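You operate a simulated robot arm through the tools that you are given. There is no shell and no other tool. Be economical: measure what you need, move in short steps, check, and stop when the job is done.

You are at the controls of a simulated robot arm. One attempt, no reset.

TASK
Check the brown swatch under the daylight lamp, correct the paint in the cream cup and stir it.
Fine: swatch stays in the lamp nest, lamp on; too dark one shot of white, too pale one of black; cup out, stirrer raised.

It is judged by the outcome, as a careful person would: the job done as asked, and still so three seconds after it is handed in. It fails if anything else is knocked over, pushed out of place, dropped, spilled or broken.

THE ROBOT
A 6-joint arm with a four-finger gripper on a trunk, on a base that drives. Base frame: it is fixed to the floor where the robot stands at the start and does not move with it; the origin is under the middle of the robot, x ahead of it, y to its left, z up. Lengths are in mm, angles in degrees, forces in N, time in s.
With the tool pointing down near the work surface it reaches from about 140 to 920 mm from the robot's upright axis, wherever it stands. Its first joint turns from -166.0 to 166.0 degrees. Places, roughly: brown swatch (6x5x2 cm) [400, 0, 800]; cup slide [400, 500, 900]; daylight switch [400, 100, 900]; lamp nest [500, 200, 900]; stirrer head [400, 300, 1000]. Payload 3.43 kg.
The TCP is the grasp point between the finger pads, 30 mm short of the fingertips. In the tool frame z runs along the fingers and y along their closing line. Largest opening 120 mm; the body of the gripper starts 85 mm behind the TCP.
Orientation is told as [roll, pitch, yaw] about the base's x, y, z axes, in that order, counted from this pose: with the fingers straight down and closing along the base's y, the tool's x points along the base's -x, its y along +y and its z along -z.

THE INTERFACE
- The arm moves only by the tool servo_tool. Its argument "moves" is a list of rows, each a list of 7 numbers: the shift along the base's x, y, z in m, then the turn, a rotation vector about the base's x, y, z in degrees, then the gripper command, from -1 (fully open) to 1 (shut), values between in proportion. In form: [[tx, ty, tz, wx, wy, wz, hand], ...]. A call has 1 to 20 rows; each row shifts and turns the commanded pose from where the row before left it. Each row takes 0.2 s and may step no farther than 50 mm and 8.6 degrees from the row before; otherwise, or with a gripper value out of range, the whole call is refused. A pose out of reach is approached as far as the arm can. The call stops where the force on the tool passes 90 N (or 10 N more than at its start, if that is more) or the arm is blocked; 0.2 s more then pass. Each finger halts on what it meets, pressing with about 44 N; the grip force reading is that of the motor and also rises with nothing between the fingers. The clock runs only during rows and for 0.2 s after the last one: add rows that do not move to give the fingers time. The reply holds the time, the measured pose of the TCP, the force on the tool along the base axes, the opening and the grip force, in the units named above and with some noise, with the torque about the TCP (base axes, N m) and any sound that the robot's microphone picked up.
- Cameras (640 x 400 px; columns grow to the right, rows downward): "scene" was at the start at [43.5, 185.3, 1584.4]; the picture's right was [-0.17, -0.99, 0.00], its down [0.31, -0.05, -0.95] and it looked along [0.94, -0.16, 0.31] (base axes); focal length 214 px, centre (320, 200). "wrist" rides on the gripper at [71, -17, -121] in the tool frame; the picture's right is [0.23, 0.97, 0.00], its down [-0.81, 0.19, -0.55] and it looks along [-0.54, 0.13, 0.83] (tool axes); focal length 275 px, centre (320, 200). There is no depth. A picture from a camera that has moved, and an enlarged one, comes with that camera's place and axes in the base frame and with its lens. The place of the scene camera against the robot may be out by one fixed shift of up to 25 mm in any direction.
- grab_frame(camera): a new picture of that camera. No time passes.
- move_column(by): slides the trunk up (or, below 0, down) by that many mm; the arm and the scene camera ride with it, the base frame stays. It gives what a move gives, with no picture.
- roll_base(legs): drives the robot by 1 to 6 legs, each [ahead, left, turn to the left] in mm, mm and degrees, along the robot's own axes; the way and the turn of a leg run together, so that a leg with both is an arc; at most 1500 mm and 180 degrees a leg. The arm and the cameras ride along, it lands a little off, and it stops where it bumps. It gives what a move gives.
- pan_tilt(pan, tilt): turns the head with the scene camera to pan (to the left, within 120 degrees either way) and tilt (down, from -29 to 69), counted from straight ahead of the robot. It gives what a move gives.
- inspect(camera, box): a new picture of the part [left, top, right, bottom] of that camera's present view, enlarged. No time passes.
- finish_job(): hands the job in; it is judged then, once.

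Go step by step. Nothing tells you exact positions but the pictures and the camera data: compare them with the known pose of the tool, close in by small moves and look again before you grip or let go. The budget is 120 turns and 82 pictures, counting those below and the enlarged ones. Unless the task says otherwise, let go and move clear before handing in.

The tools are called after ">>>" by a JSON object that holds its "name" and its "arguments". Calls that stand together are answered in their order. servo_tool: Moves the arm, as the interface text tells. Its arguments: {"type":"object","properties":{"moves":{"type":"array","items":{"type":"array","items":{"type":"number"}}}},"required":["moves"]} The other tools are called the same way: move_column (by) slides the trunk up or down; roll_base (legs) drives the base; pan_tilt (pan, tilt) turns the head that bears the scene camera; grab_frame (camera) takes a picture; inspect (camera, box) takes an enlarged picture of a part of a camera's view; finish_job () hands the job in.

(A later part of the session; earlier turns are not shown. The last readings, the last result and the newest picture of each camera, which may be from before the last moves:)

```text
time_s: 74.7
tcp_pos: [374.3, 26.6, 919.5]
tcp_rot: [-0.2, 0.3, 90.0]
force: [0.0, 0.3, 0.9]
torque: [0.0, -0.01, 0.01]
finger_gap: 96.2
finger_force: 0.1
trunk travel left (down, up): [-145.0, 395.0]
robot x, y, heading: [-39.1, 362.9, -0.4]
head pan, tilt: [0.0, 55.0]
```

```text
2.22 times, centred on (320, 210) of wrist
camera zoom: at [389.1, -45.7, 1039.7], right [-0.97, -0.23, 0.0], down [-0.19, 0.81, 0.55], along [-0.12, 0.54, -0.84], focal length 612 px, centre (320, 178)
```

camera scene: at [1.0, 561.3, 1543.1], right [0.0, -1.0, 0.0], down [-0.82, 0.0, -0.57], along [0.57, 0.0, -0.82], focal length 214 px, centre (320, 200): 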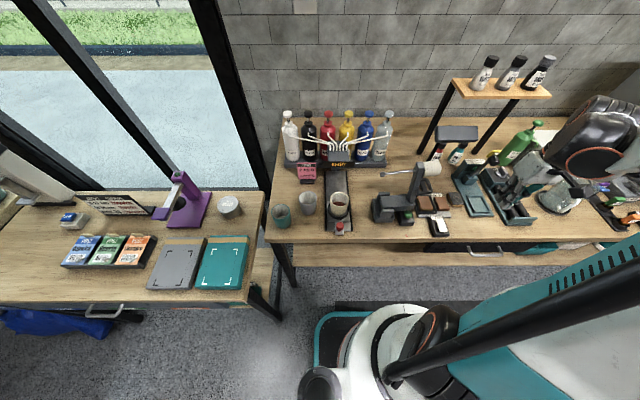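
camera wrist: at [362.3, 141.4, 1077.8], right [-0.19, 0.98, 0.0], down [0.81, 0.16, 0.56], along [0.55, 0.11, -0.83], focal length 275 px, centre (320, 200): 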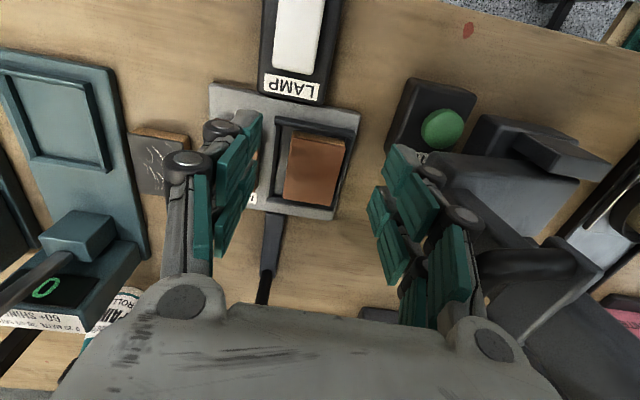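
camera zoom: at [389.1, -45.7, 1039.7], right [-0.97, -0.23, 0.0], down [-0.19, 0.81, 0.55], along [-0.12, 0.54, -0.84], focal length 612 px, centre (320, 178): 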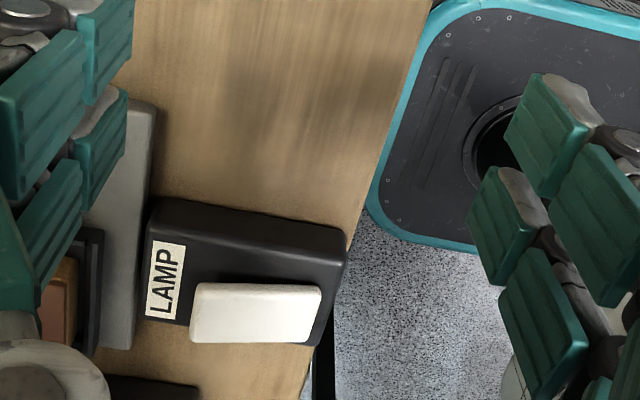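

Side view shows the paddle steeply tilted: its far end is up, near end down, so presses do flip it with little force. I'll take a reference picture of nest and lamp in this state.

>>> {"name": "inspect", "arguments": {"camera": "scene", "box": [400, 120, 500, 220]}}

```text
4.00 times, centred on (450, 170) of scene
camera zoom: at [1.7, 561.0, 1543.1], right [0.0, -1.0, 0.0], down [-0.82, 0.0, -0.57], along [0.57, 0.0, -0.82], focal length 858 px, centre (-200, 320)
```

zoom: 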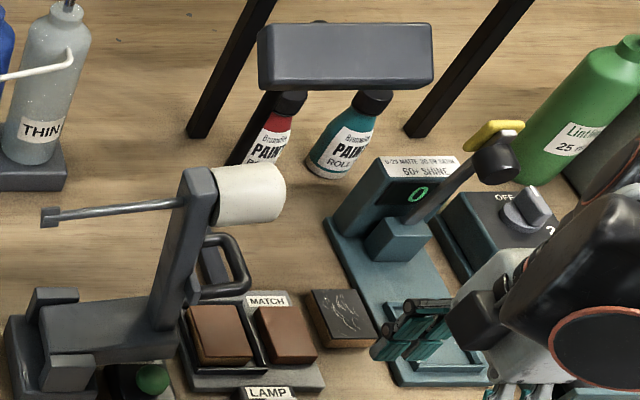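

Now pressing the far end and returning to the same pose to compare.

>>> {"name": "servo_tool", "arguments": {"moves": [[0, 0, 0.04, 0, 0, 0, 1], [0.008, 0.035, 0.01, 0, 0, 0, 1], [0.008, 0.035, 0, 0, 0, 0, 1], [0, 0.035, 0, 0, 0, 0, 1], [0, 0, -0.03, 0, 0, 0, 1], [0, 0, -0.02, 0, 0, 0, 1], [0, 0, -0.008, 0, 0, 0, 1], [0, 0, -0.005, 0, 0, 0, 1], [0, 0, -0.002, 0, 0, 0, 1], [0, 0, -0.001, 0, 0, 0, 1], [0, 0, -0.001, 0, 0, 0, 1], [0, 0, 0, 0, 0, 0, 1]]}}

>>> {"name": "servo_tool", "arguments": {"moves": [[0, 0, 0.03, 0, 0, 0, 1], [0, 0, 0.037, 0, 0, 0, 1], [-0.008, -0.035, 0, 0, 0, 0, 1], [-0.008, -0.035, -0.01, 0, 0, 0, -0.6], [0, -0.035, -0.04, 0, 0, 0, -0.6], [0, 0, 0, 0, 0, 0, -0.6], [0, 0, 0, 0, 0, 0, -0.6]]}}

>>> {"name": "inspect", "arguments": {"camera": "scene", "box": [400, 120, 500, 220]}}

>>> {"name": "inspect", "arguments": {"camera": "wrist", "box": [220, 120, 420, 300]}}

```text
time_s: 77.3
tcp_pos: [388.9, 130.8, 901.1]
tcp_rot: [-0.2, 0.2, 90.0]
force: [-0.1, -0.1, 0.4]
torque: [-0.01, 0.0, 0.03]
finger_gap: 0.0
finger_force: 33.2
trunk travel left (down, up): [-145.0, 395.0]
robot x, y, heading: [-39.7, 366.1, -0.3]
head pan, tilt: [0.0, 55.0]
heard: click
```

```text
refused: row 5 steps farther than a row can; nothing moved
```

```text
4.00 times, centred on (450, 170) of scene
camera zoom: at [1.6, 561.2, 1543.0], right [0.0, -1.0, 0.0], down [-0.82, 0.0, -0.57], along [0.57, 0.0, -0.82], focal length 858 px, centre (-200, 320)
```

zoom: 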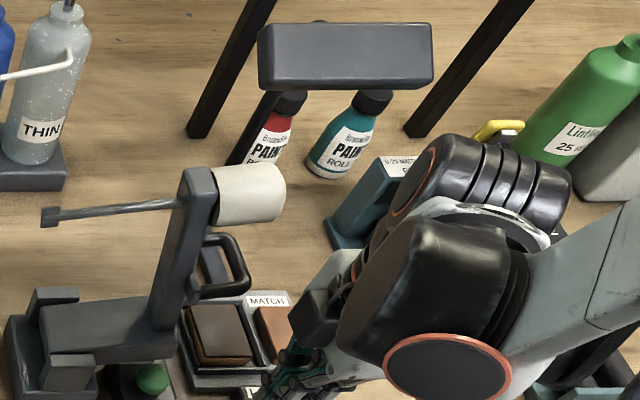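

```text
2.22 times, centred on (320, 210) of wrist
camera zoom: at [403.6, 60.3, 1021.9], right [-0.97, -0.23, 0.0], down [-0.19, 0.81, 0.55], along [-0.12, 0.54, -0.84], focal length 612 px, centre (320, 178)
```

zoom: 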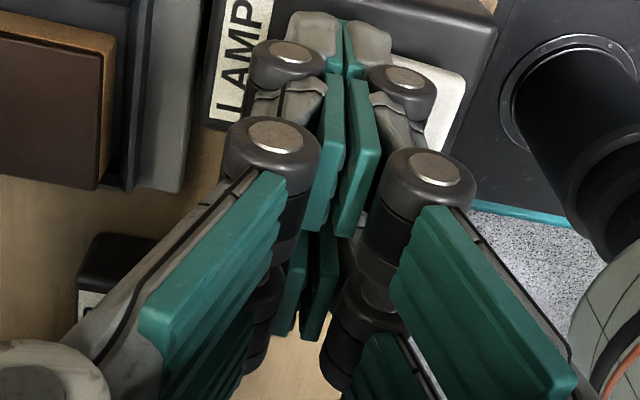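

Click heard, and the lamp is on: under daylight the swatch in the nest is clearly much darker than MATCH, so the paint needs one shot of white. I'll raise the hand, turn it back, and drive further left for the cup slide.

>>> {"name": "servo_tool", "arguments": {"moves": [[0, 0, 0.045, 0, 0, 0, 1], [0, -0.01, 0.045, 0, 0, 0, 1], [0, -0.01, 0.045, 0, 0, 0, 1], [0, 0, 0.045, 0, 0, 0, 1], [0, 0, 0.045, 0, 0, 0, 1], [0, 0, 0.045, 0, 0, 0, 1], [0, 0, 0.03, 0, 0, -8.5, 1], [0, 0, 0, 0, 0, -8.5, 1], [0, 0, 0, 0, 0, -8.5, 1], [0, 0, 0, 0, 0, -8.5, 1], [0, 0, 0, 0, 0, -8.5, 1], [0, 0, 0, 0, 0, -8.5, 0], [0, 0, 0, 0, 0, -8.5, 0], [0, 0, 0, 0, 0, -8.5, -0.2], [0, 0, 0, 0, 0, -8.5, -0.2], [0, 0, 0, 0, 0, -8.5, -0.2], [0, 0, 0, 0, 0, -5, -0.2], [0, 0, 0, 0, 0, 0, -0.2]]}}

>>> {"name": "roll_base", "arguments": {"legs": [[0, 135, 0]]}}

>>> {"name": "grab_frame", "arguments": {"camera": "scene"}}

```text
time_s: 81.1
tcp_pos: [388.2, 110.1, 1201.8]
tcp_rot: [-0.2, 0.2, -0.1]
force: [0.3, 0.6, 0.8]
torque: [-0.03, -0.01, 0.03]
finger_gap: 72.2
finger_force: 0.0
trunk travel left (down, up): [-145.0, 395.0]
robot x, y, heading: [-36.5, 362.1, -0.2]
head pan, tilt: [0.0, 55.0]
```

```text
time_s: 82.4
tcp_pos: [389.3, 246.6, 1202.8]
tcp_rot: [-0.2, 0.2, 0.0]
force: [-0.2, 0.5, -0.8]
torque: [-0.05, 0.0, -0.01]
finger_gap: 71.8
finger_force: 0.0
trunk travel left (down, up): [-145.0, 395.0]
robot x, y, heading: [-34.6, 497.6, -0.1]
head pan, tilt: [0.0, 55.0]
```

```text
12 pictures are left
camera scene: at [1.2, 697.6, 1542.0], right [0.0, -1.0, 0.0], down [-0.83, 0.0, -0.56], along [0.56, 0.0, -0.83], focal length 214 px, centre (320, 200)
```

scene: 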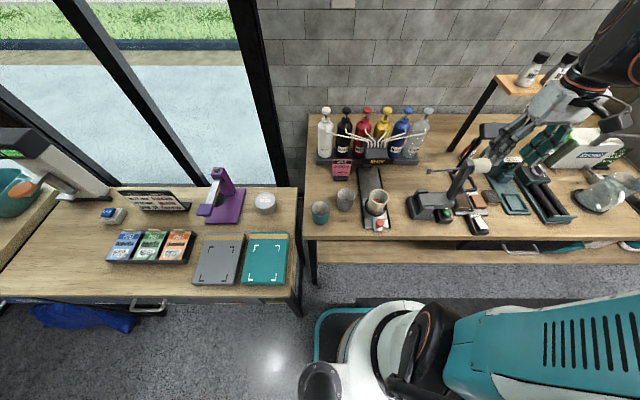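

Everything is in order. Moving over the slide's red knob and looking down with the wrist camera.

>>> {"name": "servo_tool", "arguments": {"moves": [[-0.004, 0.042, 0, 0.2, -0.2, 0, -0.2], [-0.004, 0.042, 0, 0, 0, 0, -0.2], [-0.004, 0.042, 0, 0, 0, 0, -0.2], [-0.004, 0.042, 0, 0, 0, 0, -0.2], [-0.004, 0.042, 0, 0, 0, 0, -0.2], [-0.002, 0.038, 0, 0, 0, 0, -0.2], [0, 0, -0.045, 0, 0, 0, -0.2], [0, 0, -0.045, 0, 0, 0, -0.2], [0, 0, -0.045, 0, 0, 0, -0.2], [0, 0, -0.045, 0, 0, 0, -0.2], [0, 0, -0.04, 0, 0, 0, -0.2], [0, 0, 0, 0, 0, 0, -0.2]]}}

>>> {"name": "inspect", "arguments": {"camera": "wrist", "box": [200, 60, 440, 260]}}

```text
time_s: 83.3
tcp_pos: [441.2, 368.5, 1207.9]
tcp_rot: [0.1, 0.1, 0.4]
force: [0.6, -1.3, 0.0]
torque: [0.04, 0.08, 0.0]
finger_gap: 72.1
finger_force: 0.0
trunk travel left (down, up): [-145.0, 395.0]
robot x, y, heading: [-35.0, 495.2, -0.2]
head pan, tilt: [0.0, 55.0]
stopped in row 4: the arm was blocked; the commanded pose is now the measured one
```

```text
2.00 times, centred on (320, 160) of wrist
camera zoom: at [368.8, 351.3, 1328.5], right [-0.24, 0.97, 0.0], down [0.81, 0.2, 0.55], along [0.54, 0.13, -0.83], focal length 551 px, centre (320, 280)
```

zoom: 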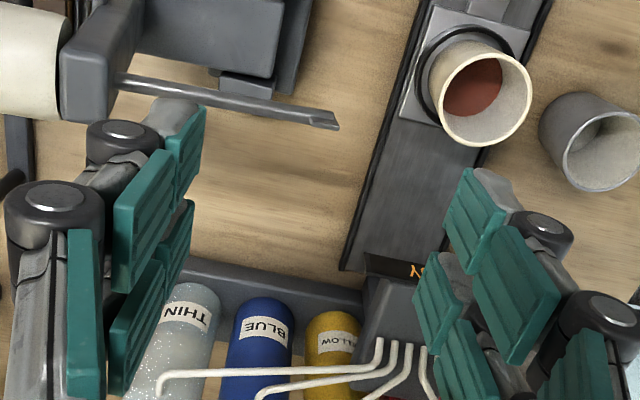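

The arm again fouls the head at this height. I'll pan the head left, back the base away and a bit further left so the arm works more extended.

>>> {"name": "pan_tilt", "arguments": {"pan": 50, "tilt": 50}}

>>> {"name": "roll_base", "arguments": {"legs": [[-115, 0, 0], [0, 60, 0]]}}

>>> {"name": "servo_tool", "arguments": {"moves": [[0.01, 0.005, -0.03, 0, 0, 0, -0.2], [0.015, 0.005, -0.04, 0, 0, 0, -0.2], [0.015, 0.01, -0.04, 0, 0, 0, -0.2], [0, 0, 0, 0, 0, 0, -0.2]]}}

```text
time_s: 84.5
tcp_pos: [439.6, 369.8, 1207.3]
tcp_rot: [0.0, -0.1, 0.3]
force: [0.3, 0.1, -0.3]
torque: [0.01, 0.01, -0.02]
finger_gap: 71.9
finger_force: 0.1
trunk travel left (down, up): [-145.0, 395.0]
robot x, y, heading: [-40.6, 498.6, -0.3]
head pan, tilt: [50.0, 50.0]
```

```text
time_s: 86.3
tcp_pos: [322.2, 432.2, 1207.7]
tcp_rot: [0.0, 0.0, 0.4]
force: [-0.3, 0.6, 0.6]
torque: [0.01, -0.03, -0.01]
finger_gap: 72.1
finger_force: 0.0
trunk travel left (down, up): [-145.0, 395.0]
robot x, y, heading: [-151.1, 558.0, -0.1]
head pan, tilt: [50.0, 50.0]
```

```text
time_s: 87.3
tcp_pos: [363.4, 450.0, 1099.4]
tcp_rot: [0.0, 0.0, 0.3]
force: [-0.1, -0.2, 0.6]
torque: [0.0, 0.03, -0.02]
finger_gap: 71.9
finger_force: 0.1
trunk travel left (down, up): [-145.0, 395.0]
robot x, y, heading: [-153.1, 558.5, -0.3]
head pan, tilt: [50.0, 50.0]
```

Free now. Going over the knob.

>>> {"name": "servo_tool", "arguments": {"moves": [[0, 0.023, -0.04, 0, 0, 0, -0.2], [0, 0.022, -0.04, 0, 0, 0, -0.2], [0, 0, -0.045, 0, 0, -0.3, -0.2], [0, 0, 0, 0, 0, 0, -0.2]]}}

>>> {"name": "inspect", "arguments": {"camera": "wrist", "box": [200, 60, 440, 260]}}

```text
time_s: 88.3
tcp_pos: [364.2, 496.0, 973.8]
tcp_rot: [0.1, 0.1, 0.1]
force: [-0.3, 1.0, -0.5]
torque: [0.01, 0.02, -0.01]
finger_gap: 71.8
finger_force: 0.1
trunk travel left (down, up): [-145.0, 395.0]
robot x, y, heading: [-155.0, 562.7, -0.1]
head pan, tilt: [50.0, 50.0]
```

```text
2.00 times, centred on (320, 160) of wrist
camera zoom: at [291.9, 478.9, 1094.7], right [-0.23, 0.97, 0.0], down [0.81, 0.19, 0.55], along [0.54, 0.13, -0.83], focal length 551 px, centre (320, 280)
```

zoom: 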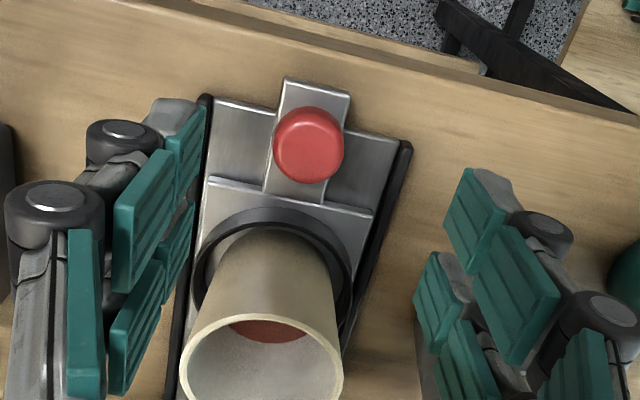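

Knob at (365.5, 492.5). Lowering around it and gripping.

>>> {"name": "servo_tool", "arguments": {"moves": [[0.001, -0.0035, -0.04, 0, 0, 0, -0.2], [0, 0, -0.03, 0, 0, 0, -0.2], [0, 0, -0.006, 0, 0, 0, -0.2], [0, 0, 0, 0, 0, 0, 0.3], [0, 0, 0, 0, 0, 0, 0.7], [0, 0, 0, 0, 0, 0, 0.7], [0, 0, 0, 0, 0, 0, 0.7]]}}

```text
time_s: 89.9
tcp_pos: [363.7, 492.5, 897.8]
tcp_rot: [0.0, -0.1, 0.0]
force: [-0.2, -0.4, -6.8]
torque: [0.0, -0.05, 0.01]
finger_gap: 26.1
finger_force: 44.7
trunk travel left (down, up): [-145.0, 395.0]
robot x, y, heading: [-151.2, 562.2, -0.4]
head pan, tilt: [50.0, 50.0]
```

Knob gripped (26 mm). Sliding the cup smoothly inward.

>>> {"name": "servo_tool", "arguments": {"moves": [[0.008, 0, 0, 0, 0, 0, 0.7], [0.012, 0, 0, 0, 0, 0, 0.7], [0.015, 0, 0, 0, 0, 0, 0.7], [0.015, 0, 0, 0, 0, 0, 0.7], [0.015, 0, 0, 0, 0, 0, 0.7], [0.015, 0, 0, 0, 0, 0, 0.7], [0.015, 0, 0, 0, 0, 0, 0.7], [0.01, 0, 0, 0, 0, 0, 0.7], [0.006, 0, 0, 0, 0, 0, 0.7], [0, 0, 0, 0, 0, 0, 0.7]]}}

>>> {"name": "inspect", "arguments": {"camera": "wrist", "box": [200, 60, 480, 400]}}

```text
time_s: 92.1
tcp_pos: [474.0, 492.6, 898.3]
tcp_rot: [0.0, -0.1, 0.0]
force: [1.0, 2.2, 29.6]
torque: [0.05, -0.14, 0.03]
finger_gap: 26.3
finger_force: 44.4
trunk travel left (down, up): [-145.0, 395.0]
robot x, y, heading: [-153.3, 558.0, -0.3]
head pan, tilt: [50.0, 50.0]
```

```text
1.18 times, centred on (340, 230) of wrist
camera zoom: at [401.5, 475.1, 1018.4], right [-0.23, 0.97, 0.0], down [0.81, 0.19, 0.55], along [0.54, 0.13, -0.83], focal length 324 px, centre (296, 165)
```

zoom: 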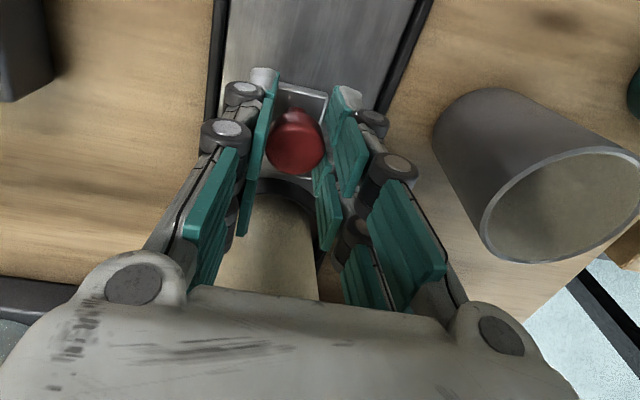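

Slid 110 mm without resistance. Continuing in smaller steps until the end stop.

>>> {"name": "servo_tool", "arguments": {"moves": [[0.008, 0, 0.0005, 0, 0, 0, 0.7], [0.008, 0, 0.0005, 0, 0, 0, 0.7], [0.008, 0, 0, 0, 0, 0, 0.7], [0.006, 0, 0, 0, 0, 0, 0.7], [0, 0, 0, 0, 0, 0, 0.7]]}}

>>> {"name": "servo_tool", "arguments": {"moves": [[0.006, 0, 0, 0, 0, 0, 0.7], [0.006, 0, 0, 0, 0, 0, 0.7], [0.005, 0, 0, 0, 0, 0, 0.7], [0, 0, 0, 0, 0, 0, 0.7]]}}

```text
time_s: 93.3
tcp_pos: [504.8, 491.6, 896.7]
tcp_rot: [0.0, 0.1, 0.2]
force: [-0.1, 7.7, -2.2]
torque: [0.12, 0.06, 0.04]
finger_gap: 26.2
finger_force: 45.7
trunk travel left (down, up): [-145.0, 395.0]
robot x, y, heading: [-152.3, 556.3, -0.3]
head pan, tilt: [50.0, 50.0]
```

```text
time_s: 94.3
tcp_pos: [520.7, 491.1, 897.8]
tcp_rot: [0.0, 0.1, 0.2]
force: [-24.9, 14.3, -20.2]
torque: [-0.1, -3.09, -0.28]
finger_gap: 26.1
finger_force: 45.2
trunk travel left (down, up): [-145.0, 395.0]
robot x, y, heading: [-153.5, 557.6, -0.7]
head pan, tilt: [50.0, 50.0]
```

The reaction acts ~120 mm above the knob: my gripper body is meeting the dispenser head, not the slide's stop. I'll back off slightly and tilt the hand backward 24° while keeping the grip.

>>> {"name": "servo_tool", "arguments": {"moves": [[-0.006, 0, 0, 0, 0, 0, 0.7], [-0.001, 0, 0, 0, -6, 0, 0.7], [0, 0, 0, 0, -6, 0, 0.7], [0, 0, 0, 0, -6, 0, 0.7], [0, 0, 0, 0, -6, 0, 0.7], [0, 0, 0, 0, 0, 0, 0.7]]}}

>>> {"name": "servo_tool", "arguments": {"moves": [[0.006, 0, 0, 0, 0, 0, 0.7], [0.006, 0, 0, 0, 0, 0, 0.7], [0.006, 0, 0, 0, 0, 0, 0.7], [0, 0, 0, 0, 0, 0, 0.7]]}}

```text
time_s: 95.7
tcp_pos: [517.9, 492.0, 896.3]
tcp_rot: [0.0, -24.0, 0.1]
force: [1.0, 12.5, -12.5]
torque: [0.17, -0.27, 0.09]
finger_gap: 25.1
finger_force: 45.0
trunk travel left (down, up): [-145.0, 395.0]
robot x, y, heading: [-153.0, 558.6, -0.2]
head pan, tilt: [50.0, 50.0]
```

```text
time_s: 96.7
tcp_pos: [534.8, 492.1, 897.6]
tcp_rot: [-0.1, -24.2, 0.2]
force: [0.8, 7.0, 7.8]
torque: [0.17, 0.18, -0.06]
finger_gap: 26.6
finger_force: 45.5
trunk travel left (down, up): [-145.0, 395.0]
robot x, y, heading: [-152.6, 559.8, -0.4]
head pan, tilt: [50.0, 50.0]
```

Free again. Continuing to the stop.

>>> {"name": "servo_tool", "arguments": {"moves": [[0.006, 0, 0, 0, 0, 0, 0.7], [0.006, 0, 0, 0, 0, 0, 0.7], [0, 0, 0, 0, 0, 0, 0.7]]}}

>>> {"name": "servo_tool", "arguments": {"moves": [[0.005, 0, 0, 0, 0, 0, 0.7], [0.005, 0, 0, 0, 0, 0, 0.7], [0, 0, 0, 0, 0, 0, 0.7]]}}

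```text
time_s: 97.5
tcp_pos: [542.6, 492.3, 899.2]
tcp_rot: [0.0, -23.9, 0.2]
force: [-39.9, 7.7, -3.9]
torque: [0.16, 0.68, -0.06]
finger_gap: 26.2
finger_force: 44.9
trunk travel left (down, up): [-145.0, 395.0]
robot x, y, heading: [-150.8, 557.6, -0.2]
head pan, tilt: [50.0, 50.0]
```

```text
time_s: 98.3
tcp_pos: [556.8, 491.9, 898.1]
tcp_rot: [0.0, -24.1, 0.1]
force: [0.8, 3.3, 4.0]
torque: [0.1, 0.04, -0.09]
finger_gap: 19.3
finger_force: 1.8
trunk travel left (down, up): [-145.0, 395.0]
robot x, y, heading: [-151.6, 560.7, -0.2]
head pan, tilt: [50.0, 50.0]
```

The slide hit its stop at x≈542 (then my fingers slipped past the knob), so the cup is fully in. I'll open, back off and lift clear, levelling the hand.

>>> {"name": "servo_tool", "arguments": {"moves": [[0, 0, 0, 0, 0, 0, -0.3], [0, 0, 0, 0, 0, 0, -0.3], [0, 0, 0, 0, 0, 0, -0.3], [-0.014, 0, 0.012, 0, 0, 0, -0.3], [-0.02, 0, 0.025, 0, 0, 0, -0.3], [-0.02, 0, 0.03, 0, 0, 0, -0.3], [-0.02, 0, 0.04, 0, 6, 0, -0.3], [0, 0, 0.045, 0, 6, 0, -0.3], [0, 0, 0.045, 0, 6, 0, -0.3], [0, 0, 0.045, 0, 6, 0, -0.3], [0, 0.02, 0.045, 0, 0, 0, -0.3], [0.01, 0.03, 0.035, 0, 0, 0, 0.5], [0.01, 0.04, 0.01, 0, 0, 0, 1], [0.01, 0.04, 0, 0, 0, 0, 1], [0, 0, 0, 0, 0, 0, 1]]}}

>>> {"name": "grab_frame", "arguments": {"camera": "wrist"}}

```text
time_s: 101.5
tcp_pos: [511.9, 621.5, 1229.1]
tcp_rot: [0.0, 0.0, -0.1]
force: [-0.3, -0.8, 0.8]
torque: [-0.04, 0.01, -0.04]
finger_gap: 0.0
finger_force: 33.4
trunk travel left (down, up): [-145.0, 395.0]
robot x, y, heading: [-150.3, 561.0, -0.1]
head pan, tilt: [50.0, 50.0]
```

```text
8 pictures are left
camera wrist: at [440.3, 605.5, 1350.2], right [-0.23, 0.97, 0.0], down [0.81, 0.19, 0.55], along [0.54, 0.13, -0.83], focal length 275 px, centre (320, 200)
```

wrist: 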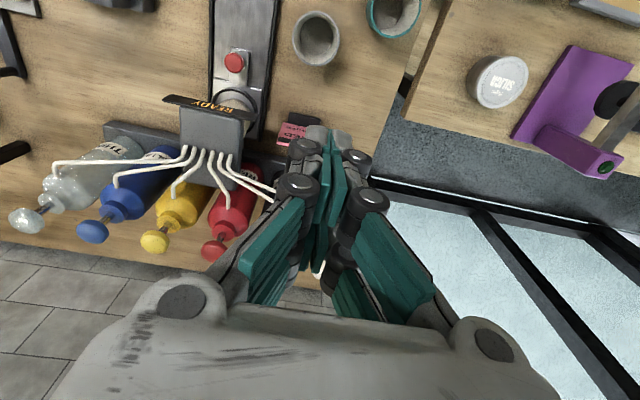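

The cup sits under the dispenser head. Triangulation puts pump heads at x≈724, z≈1081, white at y≈674 (black ≈600). I'll drive forward 60 mm for reach and move above the white pump for a check.

>>> {"name": "roll_base", "arguments": {"legs": [[60, 0, 0]]}}

>>> {"name": "servo_tool", "arguments": {"moves": [[0.035, 0.012, 0, 0, 0, 0, 1], [0.035, 0.012, 0, 0, 0, 0, 1], [0.035, 0.015, -0.01, 0, 0, 0, 1], [0.025, 0.01, -0.02, 0, 0, 0, 1], [0, 0, -0.02, 0, 0, 0, 1], [0, 0, 0, 0, 0, 0, 1]]}}

```text
time_s: 102.5
tcp_pos: [574.2, 622.4, 1229.5]
tcp_rot: [0.0, 0.1, 0.1]
force: [1.2, 0.2, 0.3]
torque: [0.03, 0.03, 0.0]
finger_gap: 0.1
finger_force: 33.5
trunk travel left (down, up): [-145.0, 395.0]
robot x, y, heading: [-88.8, 557.7, -0.0]
head pan, tilt: [50.0, 50.0]
```

```text
time_s: 103.9
tcp_pos: [704.2, 670.3, 1178.8]
tcp_rot: [0.0, 0.0, 0.0]
force: [-0.1, 0.9, -0.5]
torque: [-0.02, 0.0, 0.01]
finger_gap: 0.0
finger_force: 33.2
trunk travel left (down, up): [-145.0, 395.0]
robot x, y, heading: [-91.7, 559.2, -0.2]
head pan, tilt: [50.0, 50.0]
```

>>> {"name": "servo_tool", "arguments": {"moves": [[0.01, 0.002, 0, 0, 0, 0, -0.8], [0, 0, 0, 0, 0, 0, -0.8], [0, 0, 0, 0, 0, 0, -0.8], [0, 0, 0, 0, 0, 0, -0.8]]}}

>>> {"name": "inspect", "arguments": {"camera": "wrist", "box": [200, 60, 440, 260]}}

```text
time_s: 104.9
tcp_pos: [714.8, 673.0, 1180.4]
tcp_rot: [0.0, 0.0, 0.1]
force: [0.7, 0.0, 0.1]
torque: [-0.01, 0.0, 0.02]
finger_gap: 107.9
finger_force: 0.1
trunk travel left (down, up): [-145.0, 395.0]
robot x, y, heading: [-89.7, 561.7, -0.1]
head pan, tilt: [50.0, 50.0]
```

```text
2.00 times, centred on (320, 160) of wrist
camera zoom: at [641.8, 656.1, 1300.9], right [-0.23, 0.97, 0.0], down [0.81, 0.19, 0.55], along [0.54, 0.13, -0.83], focal length 551 px, centre (320, 280)
```

zoom: 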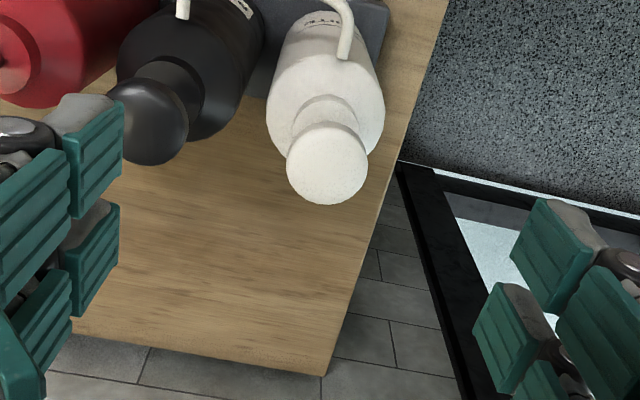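

White pump head is at (727, 680). Closing the fingers and descending to just above it.

>>> {"name": "servo_tool", "arguments": {"moves": [[0.012, 0.007, 0, 0, 0, 0, 1], [0, 0, 0, 0, 0, 0, 1], [0, 0, 0, 0, 0, 0, 1], [0, 0, 0, 0, 0, 0, 1], [0, 0, -0.04, 0, 0, 0, 1], [0, 0, -0.018, 0, 0, 0, 1], [0, 0, 0, 0, 0, 0, 1]]}}

>>> {"name": "servo_tool", "arguments": {"moves": [[0, 0, -0.004, 0, 0, 0, 1], [0, 0, -0.004, 0, 0, 0, 1], [0, 0, -0.003, 0, 0, 0, 1], [0, 0, -0.003, 0, 0, 0, 1]]}}

```text
time_s: 106.5
tcp_pos: [726.1, 680.0, 1120.8]
tcp_rot: [-0.1, 0.0, 0.1]
force: [-0.5, -0.2, 0.3]
torque: [0.01, -0.03, -0.02]
finger_gap: 0.0
finger_force: 33.6
trunk travel left (down, up): [-145.0, 395.0]
robot x, y, heading: [-90.5, 557.5, -0.2]
head pan, tilt: [50.0, 50.0]
```

```text
time_s: 107.5
tcp_pos: [726.0, 679.3, 1108.1]
tcp_rot: [0.0, 0.0, 0.1]
force: [3.4, -0.4, 6.4]
torque: [0.01, -0.08, 0.01]
finger_gap: 5.9
finger_force: 32.9
trunk travel left (down, up): [-145.0, 395.0]
robot x, y, heading: [-93.8, 564.7, -0.1]
head pan, tilt: [50.0, 50.0]
```

Contact with the pump. Pressing down steadily for a single stroke.

>>> {"name": "servo_tool", "arguments": {"moves": [[0, 0, -0.003, 0, 0, 0, 1], [0, 0, -0.003, 0, 0, 0, 1], [0, 0, -0.003, 0, 0, 0, 1], [0, 0, -0.003, 0, 0, 0, 1]]}}

```text
time_s: 108.5
tcp_pos: [724.6, 680.4, 1097.5]
tcp_rot: [0.1, -0.2, 0.1]
force: [24.5, 0.1, 52.0]
torque: [0.06, -0.67, -0.04]
finger_gap: 6.1
finger_force: 32.9
trunk travel left (down, up): [-145.0, 395.0]
robot x, y, heading: [-90.4, 562.5, -0.2]
head pan, tilt: [50.0, 50.0]
```

>>> {"name": "servo_tool", "arguments": {"moves": [[0.001, 0, -0.002, 0, 0, 0, 1], [0, 0, -0.002, 0, 0, 0, 1]]}}

```text
time_s: 109.1
tcp_pos: [724.5, 680.2, 1096.7]
tcp_rot: [0.2, -0.2, 0.0]
force: [29.7, 0.8, 72.9]
torque: [-0.01, -0.75, 0.04]
finger_gap: 6.2
finger_force: 33.6
trunk travel left (down, up): [-145.0, 395.0]
robot x, y, heading: [-93.9, 560.9, -0.4]
head pan, tilt: [50.0, 50.0]
```

The pump is at the bottom of its stroke (~11 mm). Releasing straight up and then looking at the dispenser and cup.

>>> {"name": "servo_tool", "arguments": {"moves": [[0, 0, 0.006, 0, 0, 0, 1], [0, 0, 0.01, 0, 0, 0, 1], [0, 0, 0.02, 0, 0, 0, 1], [0, 0, 0.04, 0, 0, 0, 1], [-0.04, -0.02, 0.02, 0, 0.2, 0, 1], [-0.04, -0.02, 0, 0, 0, 0, -0.5], [-0.04, -0.02, 0, 0, 0, 0, -0.5], [-0.04, -0.02, 0, 0, 0, 0, -0.5], [-0.04, -0.02, 0, 0, 0, 0, -0.5], [0, -0.04, 0, 0, 0, 0, -0.5], [0, 0, 0, 0, 0, 0, -0.5]]}}

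>>> {"name": "inspect", "arguments": {"camera": "wrist", "box": [180, 40, 460, 260]}}

```text
time_s: 111.5
tcp_pos: [527.0, 540.3, 1186.4]
tcp_rot: [0.1, 0.2, 0.0]
force: [-0.3, 0.2, -0.8]
torque: [0.0, 0.04, -0.03]
finger_gap: 90.1
finger_force: 0.0
trunk travel left (down, up): [-145.0, 395.0]
robot x, y, heading: [-90.5, 559.2, -0.2]
head pan, tilt: [50.0, 50.0]
```

```text
1.82 times, centred on (320, 150) of wrist
camera zoom: at [455.5, 522.5, 1308.4], right [-0.23, 0.97, 0.0], down [0.81, 0.19, 0.55], along [0.53, 0.13, -0.84], focal length 500 px, centre (320, 291)
```

zoom: 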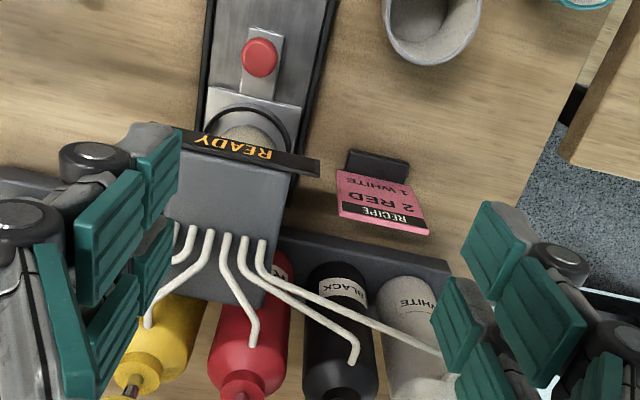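

The display still says READY and I can't tell from here whether white went in; the knob also seems to have slid back to x≈524. I'll back the base, re-grip the knob with the hand tilted, and pull the cup out to look inside.

>>> {"name": "roll_base", "arguments": {"legs": [[-60, 0, 0]]}}

>>> {"name": "servo_tool", "arguments": {"moves": [[0, -0.024, -0.02, 0, -6, 0, -0.2], [0, -0.024, -0.03, 0, -6, 0, -0.2], [0, 0, -0.045, 0, -6, 0, -0.2], [0, 0, -0.045, 0, -6.2, 0, -0.2], [0.006, 0, -0.045, 0, 0, 0, -0.2], [0, 0, 0, 0, 0, 0, -0.2]]}}

>>> {"name": "inspect", "arguments": {"camera": "wrist", "box": [200, 60, 440, 320]}}

```text
time_s: 112.4
tcp_pos: [464.3, 541.1, 1187.5]
tcp_rot: [0.0, 0.2, 0.1]
force: [0.3, 0.5, 0.0]
torque: [-0.03, -0.02, -0.02]
finger_gap: 89.9
finger_force: 0.1
trunk travel left (down, up): [-145.0, 395.0]
robot x, y, heading: [-152.3, 554.6, -0.3]
head pan, tilt: [50.0, 50.0]
```

```text
time_s: 113.8
tcp_pos: [472.9, 492.3, 1002.6]
tcp_rot: [0.1, -24.0, 0.2]
force: [0.1, -0.2, 0.0]
torque: [0.0, 0.03, 0.02]
finger_gap: 71.7
finger_force: 0.1
trunk travel left (down, up): [-145.0, 395.0]
robot x, y, heading: [-152.8, 561.0, -0.5]
head pan, tilt: [50.0, 50.0]
```

```text
1.54 times, centred on (320, 190) of wrist
camera zoom: at [357.5, 475.7, 1083.6], right [-0.21, 0.97, -0.09], down [0.52, 0.19, 0.83], along [0.83, 0.13, -0.54], focal length 424 px, centre (320, 215)
```

zoom: 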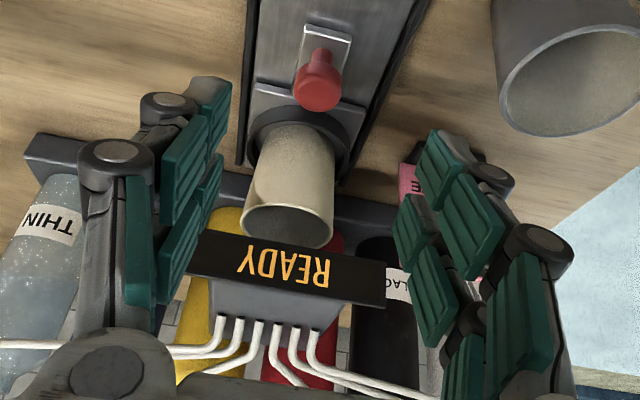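

Knob is at (526, 493). Descending along the finger axis and gripping it.

>>> {"name": "servo_tool", "arguments": {"moves": [[0.016, 0, -0.035, 0, 0, 0, -0.2], [0.016, 0, -0.035, 0, 0, 0, -0.2], [0.016, 0, -0.034, 0, 0, 0, -0.2], [0, 0, 0, 0, 0, 0, -0.2], [0, 0, 0, 0, 0, 0, 0.3], [0, 0, 0, 0, 0, 0, 0.8], [0, 0, 0, 0, 0, 0, 0.8]]}}

```text
time_s: 115.4
tcp_pos: [517.9, 491.2, 899.8]
tcp_rot: [0.0, -23.9, 0.3]
force: [-1.0, 7.0, -4.9]
torque: [0.29, -0.04, 0.06]
finger_gap: 25.3
finger_force: 45.1
trunk travel left (down, up): [-145.0, 395.0]
robot x, y, heading: [-152.8, 556.9, 0.0]
head pan, tilt: [50.0, 50.0]
```

Gripped. A small push inward first, to learn where the real stop is.

>>> {"name": "servo_tool", "arguments": {"moves": [[0.004, 0, 0, 0, 0, 0, 0.8], [0.004, 0, 0, 0, 0, 0, 0.8], [0, 0, 0, 0, 0, 0, 0.8]]}}

```text
time_s: 116.2
tcp_pos: [520.7, 492.5, 900.3]
tcp_rot: [0.0, -23.4, 0.1]
force: [-71.7, 7.8, -22.7]
torque: [0.01, 0.77, 0.1]
finger_gap: 25.1
finger_force: 44.9
trunk travel left (down, up): [-145.0, 395.0]
robot x, y, heading: [-153.5, 558.0, -0.4]
head pan, tilt: [50.0, 50.0]
```

That's the true end stop (72 N at once), so the cup was fully in for the shot. Now pulling the cup out smoothly.

>>> {"name": "servo_tool", "arguments": {"moves": [[-0.006, 0, 0, 0, 0, 0, 0.8], [-0.008, 0, 0, 0, 0, 0, 0.8], [-0.012, 0, 0, 0, 0, 0, 0.8], [-0.014, 0, 0, 0, 0, 0, 0.8], [-0.014, 0, 0, 0, 0, 0, 0.8], [-0.014, 0, 0, 0, 0, 0, 0.8], [-0.014, 0, 0, 0, 0, 0, 0.8], [-0.014, 0, 0, 0, 0, 0, 0.8], [-0.014, 0, 0, 0, 0, 0, 0.8], [-0.014, 0, 0, 0, 0, 0, 0.8], [-0.012, 0, 0, 0, 0, 0, 0.8], [-0.01, 0, 0, 0, 0, 0, 0.8], [-0.006, 0, 0, 0, 0, 0, 0.8], [-0.004, 0, 0, 0, 0, 0, 0.8], [0, 0, 0, 0, 0, 0, 0.8]]}}

>>> {"name": "servo_tool", "arguments": {"moves": [[-0.004, 0, 0, 0, 0, 0, 0.8], [-0.003, 0, 0, 0, 0, 0, 0.8], [0, 0, 0, 0, 0, 0, 0.8]]}}

```text
time_s: 119.4
tcp_pos: [382.2, 492.5, 912.5]
tcp_rot: [0.0, -23.8, 0.1]
force: [0.1, 10.1, -15.1]
torque: [0.34, 0.23, 0.1]
finger_gap: 24.0
finger_force: 45.1
out of reach, approached as far as the arm can: row 11, 12, 14
trunk travel left (down, up): [-145.0, 395.0]
robot x, y, heading: [-150.9, 555.8, -0.4]
head pan, tilt: [50.0, 50.0]
```

```text
time_s: 120.2
tcp_pos: [375.7, 486.8, 916.2]
tcp_rot: [0.0, -23.9, 0.1]
force: [0.6, 0.0, -0.2]
torque: [-0.03, 0.02, 0.01]
finger_gap: 11.6
finger_force: 0.1
out of reach, approached as far as the arm can: row 2
trunk travel left (down, up): [-145.0, 395.0]
robot x, y, heading: [-151.6, 557.7, -0.3]
head pan, tilt: [50.0, 50.0]
```

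The tilted pose ran out of reach and the fingers slipped off the knob just short of the end. Lifting, levelling the hand and looking.

>>> {"name": "servo_tool", "arguments": {"moves": [[0, 0.002, 0.03, 0, 0, 0, 0], [0, 0.004, 0.03, 0, 8, 0, -0.2], [0, 0, 0.01, 0, 8, 0, -0.2], [0, 0, 0, 0, 8, 0, -0.2], [0, 0, 0, 0, 0, 0, -0.2], [0, 0, 0, 0, 0, 0, -0.2]]}}

>>> {"name": "inspect", "arguments": {"camera": "wrist", "box": [200, 60, 440, 260]}}

```text
time_s: 121.6
tcp_pos: [376.6, 496.1, 986.4]
tcp_rot: [0.1, 0.0, 0.2]
force: [0.8, -0.1, -0.3]
torque: [-0.02, -0.05, -0.01]
finger_gap: 71.6
finger_force: 0.1
trunk travel left (down, up): [-145.0, 395.0]
robot x, y, heading: [-151.9, 556.6, -0.5]
head pan, tilt: [50.0, 50.0]
```

```text
2.00 times, centred on (320, 160) of wrist
camera zoom: at [303.6, 479.0, 1107.9], right [-0.23, 0.97, 0.0], down [0.81, 0.19, 0.55], along [0.54, 0.13, -0.83], focal length 551 px, centre (320, 280)
```

zoom: 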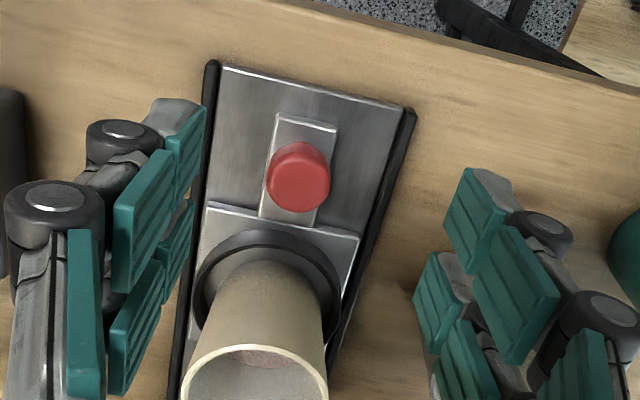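

The cup's paint now shows a pale patch — the white went in. Knob is at (397, 492); gripping it upright and pulling the remaining ~31 mm.

>>> {"name": "servo_tool", "arguments": {"moves": [[0.018, -0.004, -0.03, 0, 0, 0, -0.2], [0, 0, -0.04, 0, 0, 0, -0.2], [0, 0, -0.018, 0, 0, 0, -0.2], [0, 0, 0, 0, 0, 0, 0.3], [0, 0, 0, 0, 0, 0, 0.7], [0, 0, 0, 0, 0, 0, 0.7]]}}

>>> {"name": "servo_tool", "arguments": {"moves": [[-0.006, 0, 0, 0, 0, 0, 0.7], [-0.008, 0, 0, 0, 0, 0, 0.7], [-0.008, 0, 0, 0, 0, 0, 0.7], [-0.006, 0, 0, 0, 0, 0, 0.7], [-0.003, 0, 0, 0, 0, 0, 0.7], [-0.002, 0, 0, 0, 0, 0, 0.7], [0, 0, 0, 0, 0, 0, 0.7]]}}

```text
time_s: 123.0
tcp_pos: [394.4, 492.0, 899.8]
tcp_rot: [-0.1, 0.0, 0.1]
force: [-0.5, -5.2, -5.0]
torque: [-0.19, -0.08, -0.04]
finger_gap: 26.7
finger_force: 44.9
trunk travel left (down, up): [-145.0, 395.0]
robot x, y, heading: [-151.8, 558.2, -0.5]
head pan, tilt: [50.0, 50.0]
```

```text
time_s: 124.6
tcp_pos: [362.9, 492.9, 899.5]
tcp_rot: [0.1, -0.1, 0.2]
force: [19.0, -5.7, 29.4]
torque: [-0.11, -0.58, -0.04]
finger_gap: 26.4
finger_force: 44.7
trunk travel left (down, up): [-145.0, 395.0]
robot x, y, heading: [-153.0, 560.9, -0.2]
head pan, tilt: [50.0, 50.0]
```

The cup is back at its out stop with the white in it. Next the stirrer: its U-handle lies horizontally at about y≈206–235, x≈428–475, z≈1010, hinging about an x-parallel axis near y≈325. I'll free the knob, lift and back the base to approach it with horizontal fingers.

>>> {"name": "servo_tool", "arguments": {"moves": [[0.001, 0, 0, 0, 0, 0, -0.3], [0, 0, 0, 0, 0, 0, -0.3], [0, 0, 0, 0, 0, 0, -0.3], [0, 0, 0.035, 0, 0, 0, -0.3], [-0.01, 0, 0.045, 0, 0, 0, -0.3], [-0.01, 0, 0.035, 0, 0, 0, -0.3], [0, 0, 0, 0, 0, 0, -0.3]]}}

>>> {"name": "roll_base", "arguments": {"legs": [[-130, 0, 0]]}}

>>> {"name": "servo_tool", "arguments": {"moves": [[0.012, -0.02, 0, 0, -8.5, 0, -0.3], [0.012, -0.02, 0, 0, -8.5, 0, -0.3], [0.012, -0.02, 0, 0, -8.5, 0, -0.3], [0.012, -0.02, 0, 0, -8.5, 0, -0.3], [0.012, -0.02, 0, 0, -8.5, 0, -0.3], [0.012, -0.02, 0, 0, -8.5, 0, -0.3], [0.006, -0.02, 0, 0, -8.5, 0, -0.3], [0, -0.02, 0, 0, -8.5, 0, -0.3], [0, -0.02, 0, 0, -8.5, 0, -0.3], [0, -0.02, 0, 0, -8.5, 0, -0.3], [0, -0.02, 0, 0, -5, 0, -0.3], [0, 0, 0, 0, 0, 0, -0.3]]}}

```text
time_s: 126.2
tcp_pos: [344.2, 490.3, 1013.0]
tcp_rot: [0.0, 0.0, 0.1]
force: [0.4, -0.4, 0.3]
torque: [-0.04, -0.04, 0.01]
finger_gap: 78.0
finger_force: 0.1
trunk travel left (down, up): [-145.0, 395.0]
robot x, y, heading: [-153.2, 558.8, -0.0]
head pan, tilt: [50.0, 50.0]
```

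```text
time_s: 127.5
tcp_pos: [214.7, 490.2, 1013.7]
tcp_rot: [0.0, 0.0, 0.1]
force: [-0.2, -0.1, 1.5]
torque: [-0.01, 0.0, -0.01]
finger_gap: 77.7
finger_force: 0.1
trunk travel left (down, up): [-145.0, 395.0]
robot x, y, heading: [-281.1, 554.3, -0.1]
head pan, tilt: [50.0, 50.0]
```

```text
time_s: 130.1
tcp_pos: [335.5, 236.5, 1088.2]
tcp_rot: [-65.4, -89.9, 65.5]
force: [0.4, -0.4, -0.2]
torque: [-0.01, 0.0, -0.01]
finger_gap: 78.1
finger_force: 0.0
out of reach, approached as far as the arm can: row 7, 8, 9, 10, 11
trunk travel left (down, up): [-145.0, 395.0]
robot x, y, heading: [-282.6, 557.8, -0.4]
head pan, tilt: [50.0, 50.0]
```

Horizontal fingers reached; the trunk is a little too high, so I'll lower it 75 mm and roll the hand so the fingers close vertically.

>>> {"name": "move_column", "arguments": {"by": -75}}

>>> {"name": "servo_tool", "arguments": {"moves": [[0, -0.002, 0, 8.5, 0, 0, -0.3], [0, -0.002, 0, 8.5, 0, 0, -0.3], [0, -0.002, 0, 8.5, 0, 0, -0.3], [0, -0.002, 0, 8.5, 0, 0, -0.3], [0, -0.002, 0, 8.5, 0, 0, -0.3], [0, -0.002, 0, 8.5, 0, 0, -0.3], [0, -0.002, 0, 8.5, 0, 0, -0.3], [0, -0.002, 0, 8.5, 0, 0, -0.3], [0, -0.002, 0, 8.5, 0, 0, -0.3], [0, -0.002, 0, 8.5, 0, 0, -0.3], [0, 0, 0, 5, 0, 0, -0.3], [0, 0, 0, 0, 0, 0, -0.3]]}}

>>> {"name": "grab_frame", "arguments": {"camera": "wrist"}}

```text
time_s: 131.2
tcp_pos: [335.7, 237.4, 1014.3]
tcp_rot: [-38.6, -89.8, 38.7]
force: [0.2, -0.2, 0.7]
torque: [-0.02, 0.0, 0.0]
finger_gap: 78.2
finger_force: 0.1
trunk travel left (down, up): [-70.0, 470.0]
robot x, y, heading: [-281.9, 559.6, -0.4]
head pan, tilt: [50.0, 50.0]
```

```text
time_s: 133.8
tcp_pos: [335.8, 216.6, 1013.2]
tcp_rot: [90.1, 0.0, -89.9]
force: [-0.2, -0.5, 0.0]
torque: [-0.04, -0.01, 0.02]
finger_gap: 77.9
finger_force: 0.1
trunk travel left (down, up): [-70.0, 470.0]
robot x, y, heading: [-283.3, 559.7, -0.4]
head pan, tilt: [50.0, 50.0]
```

```text
3 pictures are left
camera wrist: at [215.1, 288.1, 996.9], right [0.0, 0.23, 0.97], down [-0.55, -0.81, 0.19], along [0.83, -0.54, 0.13], focal length 275 px, centre (320, 200)
```

wrist: 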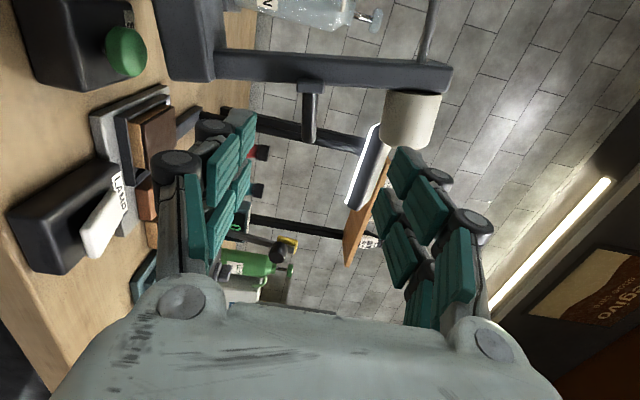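

Excellent view: lamp lit, and the stirrer's handle leg runs y≈205–240 at z≈1006, x≈428, right in line with my fingers. I'll narrow the opening, advance around the leg, and cage it.

>>> {"name": "servo_tool", "arguments": {"moves": [[0, 0.001, -0.006, 0, 0, 0, 0.17], [0, 0, 0, 0, 0, 0, 0.17], [0.03, 0, 0, 0, 0, 0, 0.17], [0.03, 0, 0, 0, 0, 0, 0.17], [0.016, 0, 0, 0, 0, 0, 0.17], [0, 0, 0, 0, 0, 0, 0.17]]}}

>>> {"name": "servo_tool", "arguments": {"moves": [[0, 0, 0, 0, 0, 0, 0.5], [0, 0, 0, 0, 0, 0, 0.7], [0, 0, 0, 0, 0, 0, 0.9], [0, 0, 0, 0, 0, 0, 0.9]]}}

```text
time_s: 135.2
tcp_pos: [411.3, 216.6, 1008.3]
tcp_rot: [90.2, -0.1, -89.8]
force: [0.5, -2.1, 0.2]
torque: [-0.09, -0.02, -0.09]
finger_gap: 49.6
finger_force: 0.2
trunk travel left (down, up): [-70.0, 470.0]
robot x, y, heading: [-279.8, 559.9, -0.2]
head pan, tilt: [50.0, 50.0]
```

```text
time_s: 136.2
tcp_pos: [413.3, 217.0, 1007.3]
tcp_rot: [90.0, -0.2, -89.9]
force: [-4.3, 6.9, -23.3]
torque: [-1.65, -0.16, 0.63]
finger_gap: 17.1
finger_force: 45.0
trunk travel left (down, up): [-70.0, 470.0]
robot x, y, heading: [-278.4, 560.4, -0.2]
head pan, tilt: [50.0, 50.0]
```

Gripped the leg (17 mm thick); the torque says the leg is inclined ~10°. I'll loosen to a cage, roll the hand to match, and grip again.

>>> {"name": "servo_tool", "arguments": {"moves": [[0, 0, -0.001, 0, 0, 0, 0.6], [0, 0, 0, -5, 0, 0, 0.6], [0, 0, 0, -5, 0, 0, 0.6], [0, 0, 0, 0, 0, 0, 0.9], [0, 0, 0, 0, 0, 0, 0.9]]}}

```text
time_s: 137.4
tcp_pos: [411.1, 216.5, 1006.6]
tcp_rot: [90.1, -10.1, -90.1]
force: [0.7, -4.7, -0.2]
torque: [-0.29, -0.17, -0.12]
finger_gap: 11.7
finger_force: 45.4
trunk travel left (down, up): [-70.0, 470.0]
robot x, y, heading: [-278.7, 561.4, 0.2]
head pan, tilt: [50.0, 50.0]
```

Aligned: no torque now. Trying the first few degrees of the swing about the estimated hinge (y≈325, z≈905) and reading the forces.

>>> {"name": "servo_tool", "arguments": {"moves": [[0, 0.0037, 0.0037, -2, 0, 0, 0.9], [0, 0.0037, 0.0036, -2, 0, 0, 0.9], [0, 0, 0, 0, 0, 0, 0.9]]}}

```text
time_s: 138.2
tcp_pos: [411.0, 225.5, 1014.2]
tcp_rot: [90.0, -14.0, -90.0]
force: [1.7, -7.4, -0.5]
torque: [-0.46, -0.2, -0.47]
finger_gap: 11.5
finger_force: 45.2
trunk travel left (down, up): [-70.0, 470.0]
robot x, y, heading: [-278.5, 560.4, -0.2]
head pan, tilt: [50.0, 50.0]
```

Very little resistance — the hinge estimate is good. Continuing the swing in stages.

>>> {"name": "servo_tool", "arguments": {"moves": [[0, 0.00785, 0.00679, -4, 0, 0, 0.9], [0, 0.00829, 0.00623, -4, 0, 0, 0.9], [0, 0.00872, 0.00563, -4, 0, 0, 0.9], [0, 0, 0, 0, 0, 0, 0.9]]}}

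>>> {"name": "servo_tool", "arguments": {"moves": [[0, 0.00908, 0.00501, -4, 0, 0, 0.9], [0, 0.00941, 0.00437, -4, 0, 0, 0.9], [0, 0.0097, 0.0037, -4, 0, 0, 0.9], [0, 0, 0, 0, 0, 0, 0.9]]}}

```text
time_s: 139.2
tcp_pos: [412.1, 251.8, 1032.4]
tcp_rot: [90.1, -26.2, -89.7]
force: [-32.3, 14.3, -37.0]
torque: [-0.55, 0.68, 0.52]
finger_gap: 11.5
finger_force: 45.0
trunk travel left (down, up): [-70.0, 470.0]
robot x, y, heading: [-285.3, 556.0, -0.1]
head pan, tilt: [50.0, 50.0]
```

```text
time_s: 140.2
tcp_pos: [412.7, 277.9, 1044.6]
tcp_rot: [90.0, -38.2, -89.8]
force: [-26.9, 13.3, -39.6]
torque: [0.05, 0.7, 0.0]
finger_gap: 11.3
finger_force: 44.8
trunk travel left (down, up): [-70.0, 470.0]
robot x, y, heading: [-278.0, 562.7, -0.2]
head pan, tilt: [50.0, 50.0]
```

Moderate inward pull: my radius is a few mm too large. Correcting while continuing.

>>> {"name": "servo_tool", "arguments": {"moves": [[-0.001, 0.0009, -0.0025, 0, 0, 0, 0.9], [-0.001, 0.00993, 0.003, -4, 0, 0, 0.9], [0, 0.01011, 0.0018, -4, 0, 0, 0.9], [0, 0.01025, 0.001, -4, 0, 0, 0.9], [0, 0, 0, 0, 0, 0, 0.9]]}}

>>> {"name": "servo_tool", "arguments": {"moves": [[0, 0.01034, 0.0008, -4, 0, 0, 0.9], [0, 0.01037, 0.0001, -4, 0, 0, 0.9], [0, 0.01036, -0.0006, -4, 0, 0, 0.9], [0, 0, 0, 0, 0, 0, 0.9]]}}

```text
time_s: 141.4
tcp_pos: [410.2, 309.9, 1049.0]
tcp_rot: [89.9, -50.1, -89.7]
force: [-0.6, 0.0, -2.2]
torque: [0.09, -0.28, -0.43]
finger_gap: 11.5
finger_force: 45.5
trunk travel left (down, up): [-70.0, 470.0]
robot x, y, heading: [-280.2, 559.2, 0.0]
head pan, tilt: [50.0, 50.0]
```

```text
time_s: 142.4
tcp_pos: [410.4, 340.9, 1048.4]
tcp_rot: [89.6, -62.3, -89.5]
force: [-4.7, 0.5, -23.4]
torque: [0.38, 0.51, -0.15]
finger_gap: 11.5
finger_force: 45.3
trunk travel left (down, up): [-70.0, 470.0]
robot x, y, heading: [-282.9, 556.5, -0.0]
head pan, tilt: [50.0, 50.0]
```

Forces dropped. Continuing down the far side, a touch lower.

>>> {"name": "servo_tool", "arguments": {"moves": [[0, 0, -0.0015, 0, 0, 0, 0.9], [0, 0.0103, -0.0017, -4, 0, 0, 0.9], [0, 0.01018, -0.0024, -4, 0, 0, 0.9], [0, 0.01, -0.003, -4, 0, 0, 0.9], [0, 0, 0, 0, 0, 0, 0.9]]}}

>>> {"name": "servo_tool", "arguments": {"moves": [[0, 0.0098, -0.0037, -4, 0, 0, 0.9], [0, 0.0095, -0.0043, -4, 0, 0, 0.9], [0, 0, 0, 0, 0, 0, 0.9]]}}

```text
time_s: 143.6
tcp_pos: [411.1, 374.3, 1040.4]
tcp_rot: [89.9, -74.3, -89.7]
force: [16.1, 5.4, 23.7]
torque: [-0.43, -0.68, 0.14]
finger_gap: 11.8
finger_force: 45.2
trunk travel left (down, up): [-70.0, 470.0]
robot x, y, heading: [-280.8, 563.3, -0.3]
head pan, tilt: [50.0, 50.0]
```

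```text
time_s: 144.4
tcp_pos: [409.8, 393.5, 1031.6]
tcp_rot: [89.3, -82.2, -89.1]
force: [25.0, 11.4, 29.0]
torque: [-0.6, -0.53, 0.42]
finger_gap: 11.7
finger_force: 45.2
trunk travel left (down, up): [-70.0, 470.0]
robot x, y, heading: [-280.2, 559.5, -0.1]
head pan, tilt: [50.0, 50.0]
```

>>> {"name": "servo_tool", "arguments": {"moves": [[0.001, -0.001, 0.002, 0, 0, 0, 0.9], [0, 0.0047, -0.0022, -2, 0, 0, 0.9], [0, 0.0046, -0.0024, -2, 0, 0, 0.9], [0, 0, 0, 0, 0, 0, 0.9]]}}

>>> {"name": "servo_tool", "arguments": {"moves": [[0, 0.0045, -0.0026, -2, 0, 0, 0.9], [0, 0, 0, 0, 0, 0, 0.9]]}}

>>> {"name": "servo_tool", "arguments": {"moves": [[0, 0.0044, -0.0027, -2, 0, 0, 0.9], [0, 0, 0, 0, 0, 0, 0.9]]}}

```text
time_s: 145.4
tcp_pos: [410.3, 395.9, 1031.3]
tcp_rot: [87.8, -86.2, -88.0]
force: [-31.7, -5.5, -31.8]
torque: [1.59, 0.83, -0.65]
finger_gap: 12.3
finger_force: 44.8
trunk travel left (down, up): [-70.0, 470.0]
robot x, y, heading: [-280.6, 560.8, -0.2]
head pan, tilt: [50.0, 50.0]
```

```text
time_s: 146.0
tcp_pos: [413.3, 400.2, 1030.3]
tcp_rot: [83.9, -88.0, -84.0]
force: [-31.1, -8.4, -31.6]
torque: [1.41, 0.76, -0.84]
finger_gap: 12.0
finger_force: 44.8
out of reach, approached as far as the arm can: row 1
trunk travel left (down, up): [-70.0, 470.0]
robot x, y, heading: [-281.4, 563.7, -0.3]
head pan, tilt: [50.0, 50.0]
```

```text
time_s: 146.6
tcp_pos: [416.4, 404.5, 1031.6]
tcp_rot: [-1.6, -89.7, 1.8]
force: [-30.3, -11.0, -32.1]
torque: [1.3, 0.66, -0.97]
finger_gap: 12.0
finger_force: 44.8
out of reach, approached as far as the arm can: row 1
trunk travel left (down, up): [-70.0, 470.0]
robot x, y, heading: [-282.1, 558.7, -0.2]
head pan, tilt: [50.0, 50.0]
```

The stirrer seems close to its lowered stop, and the arm is at its reach limit. Taking a look with the head camera.

>>> {"name": "pan_tilt", "arguments": {"pan": 5, "tilt": 40}}

>>> {"name": "inspect", "arguments": {"camera": "scene", "box": [320, 120, 480, 240]}}

```text
time_s: 147.7
tcp_pos: [415.5, 405.1, 1031.8]
tcp_rot: [2.2, -89.8, -2.1]
force: [-29.4, -10.2, -33.0]
torque: [1.32, 0.71, -0.93]
finger_gap: 11.8
finger_force: 45.2
trunk travel left (down, up): [-70.0, 470.0]
robot x, y, heading: [-278.9, 559.1, -0.1]
head pan, tilt: [5.0, 40.0]
```

```text
3.33 times, centred on (400, 180) of scene
camera zoom: at [-228.6, 762.8, 1488.9], right [0.08, -1.0, 0.0], down [-0.64, -0.05, -0.77], along [0.76, 0.07, -0.64], focal length 715 px, centre (53, 267)
```

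zoom: 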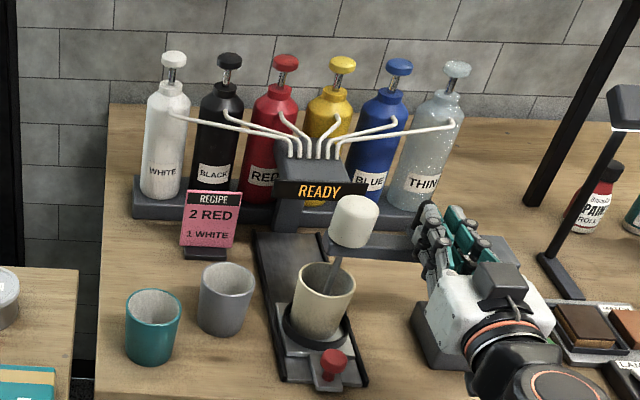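

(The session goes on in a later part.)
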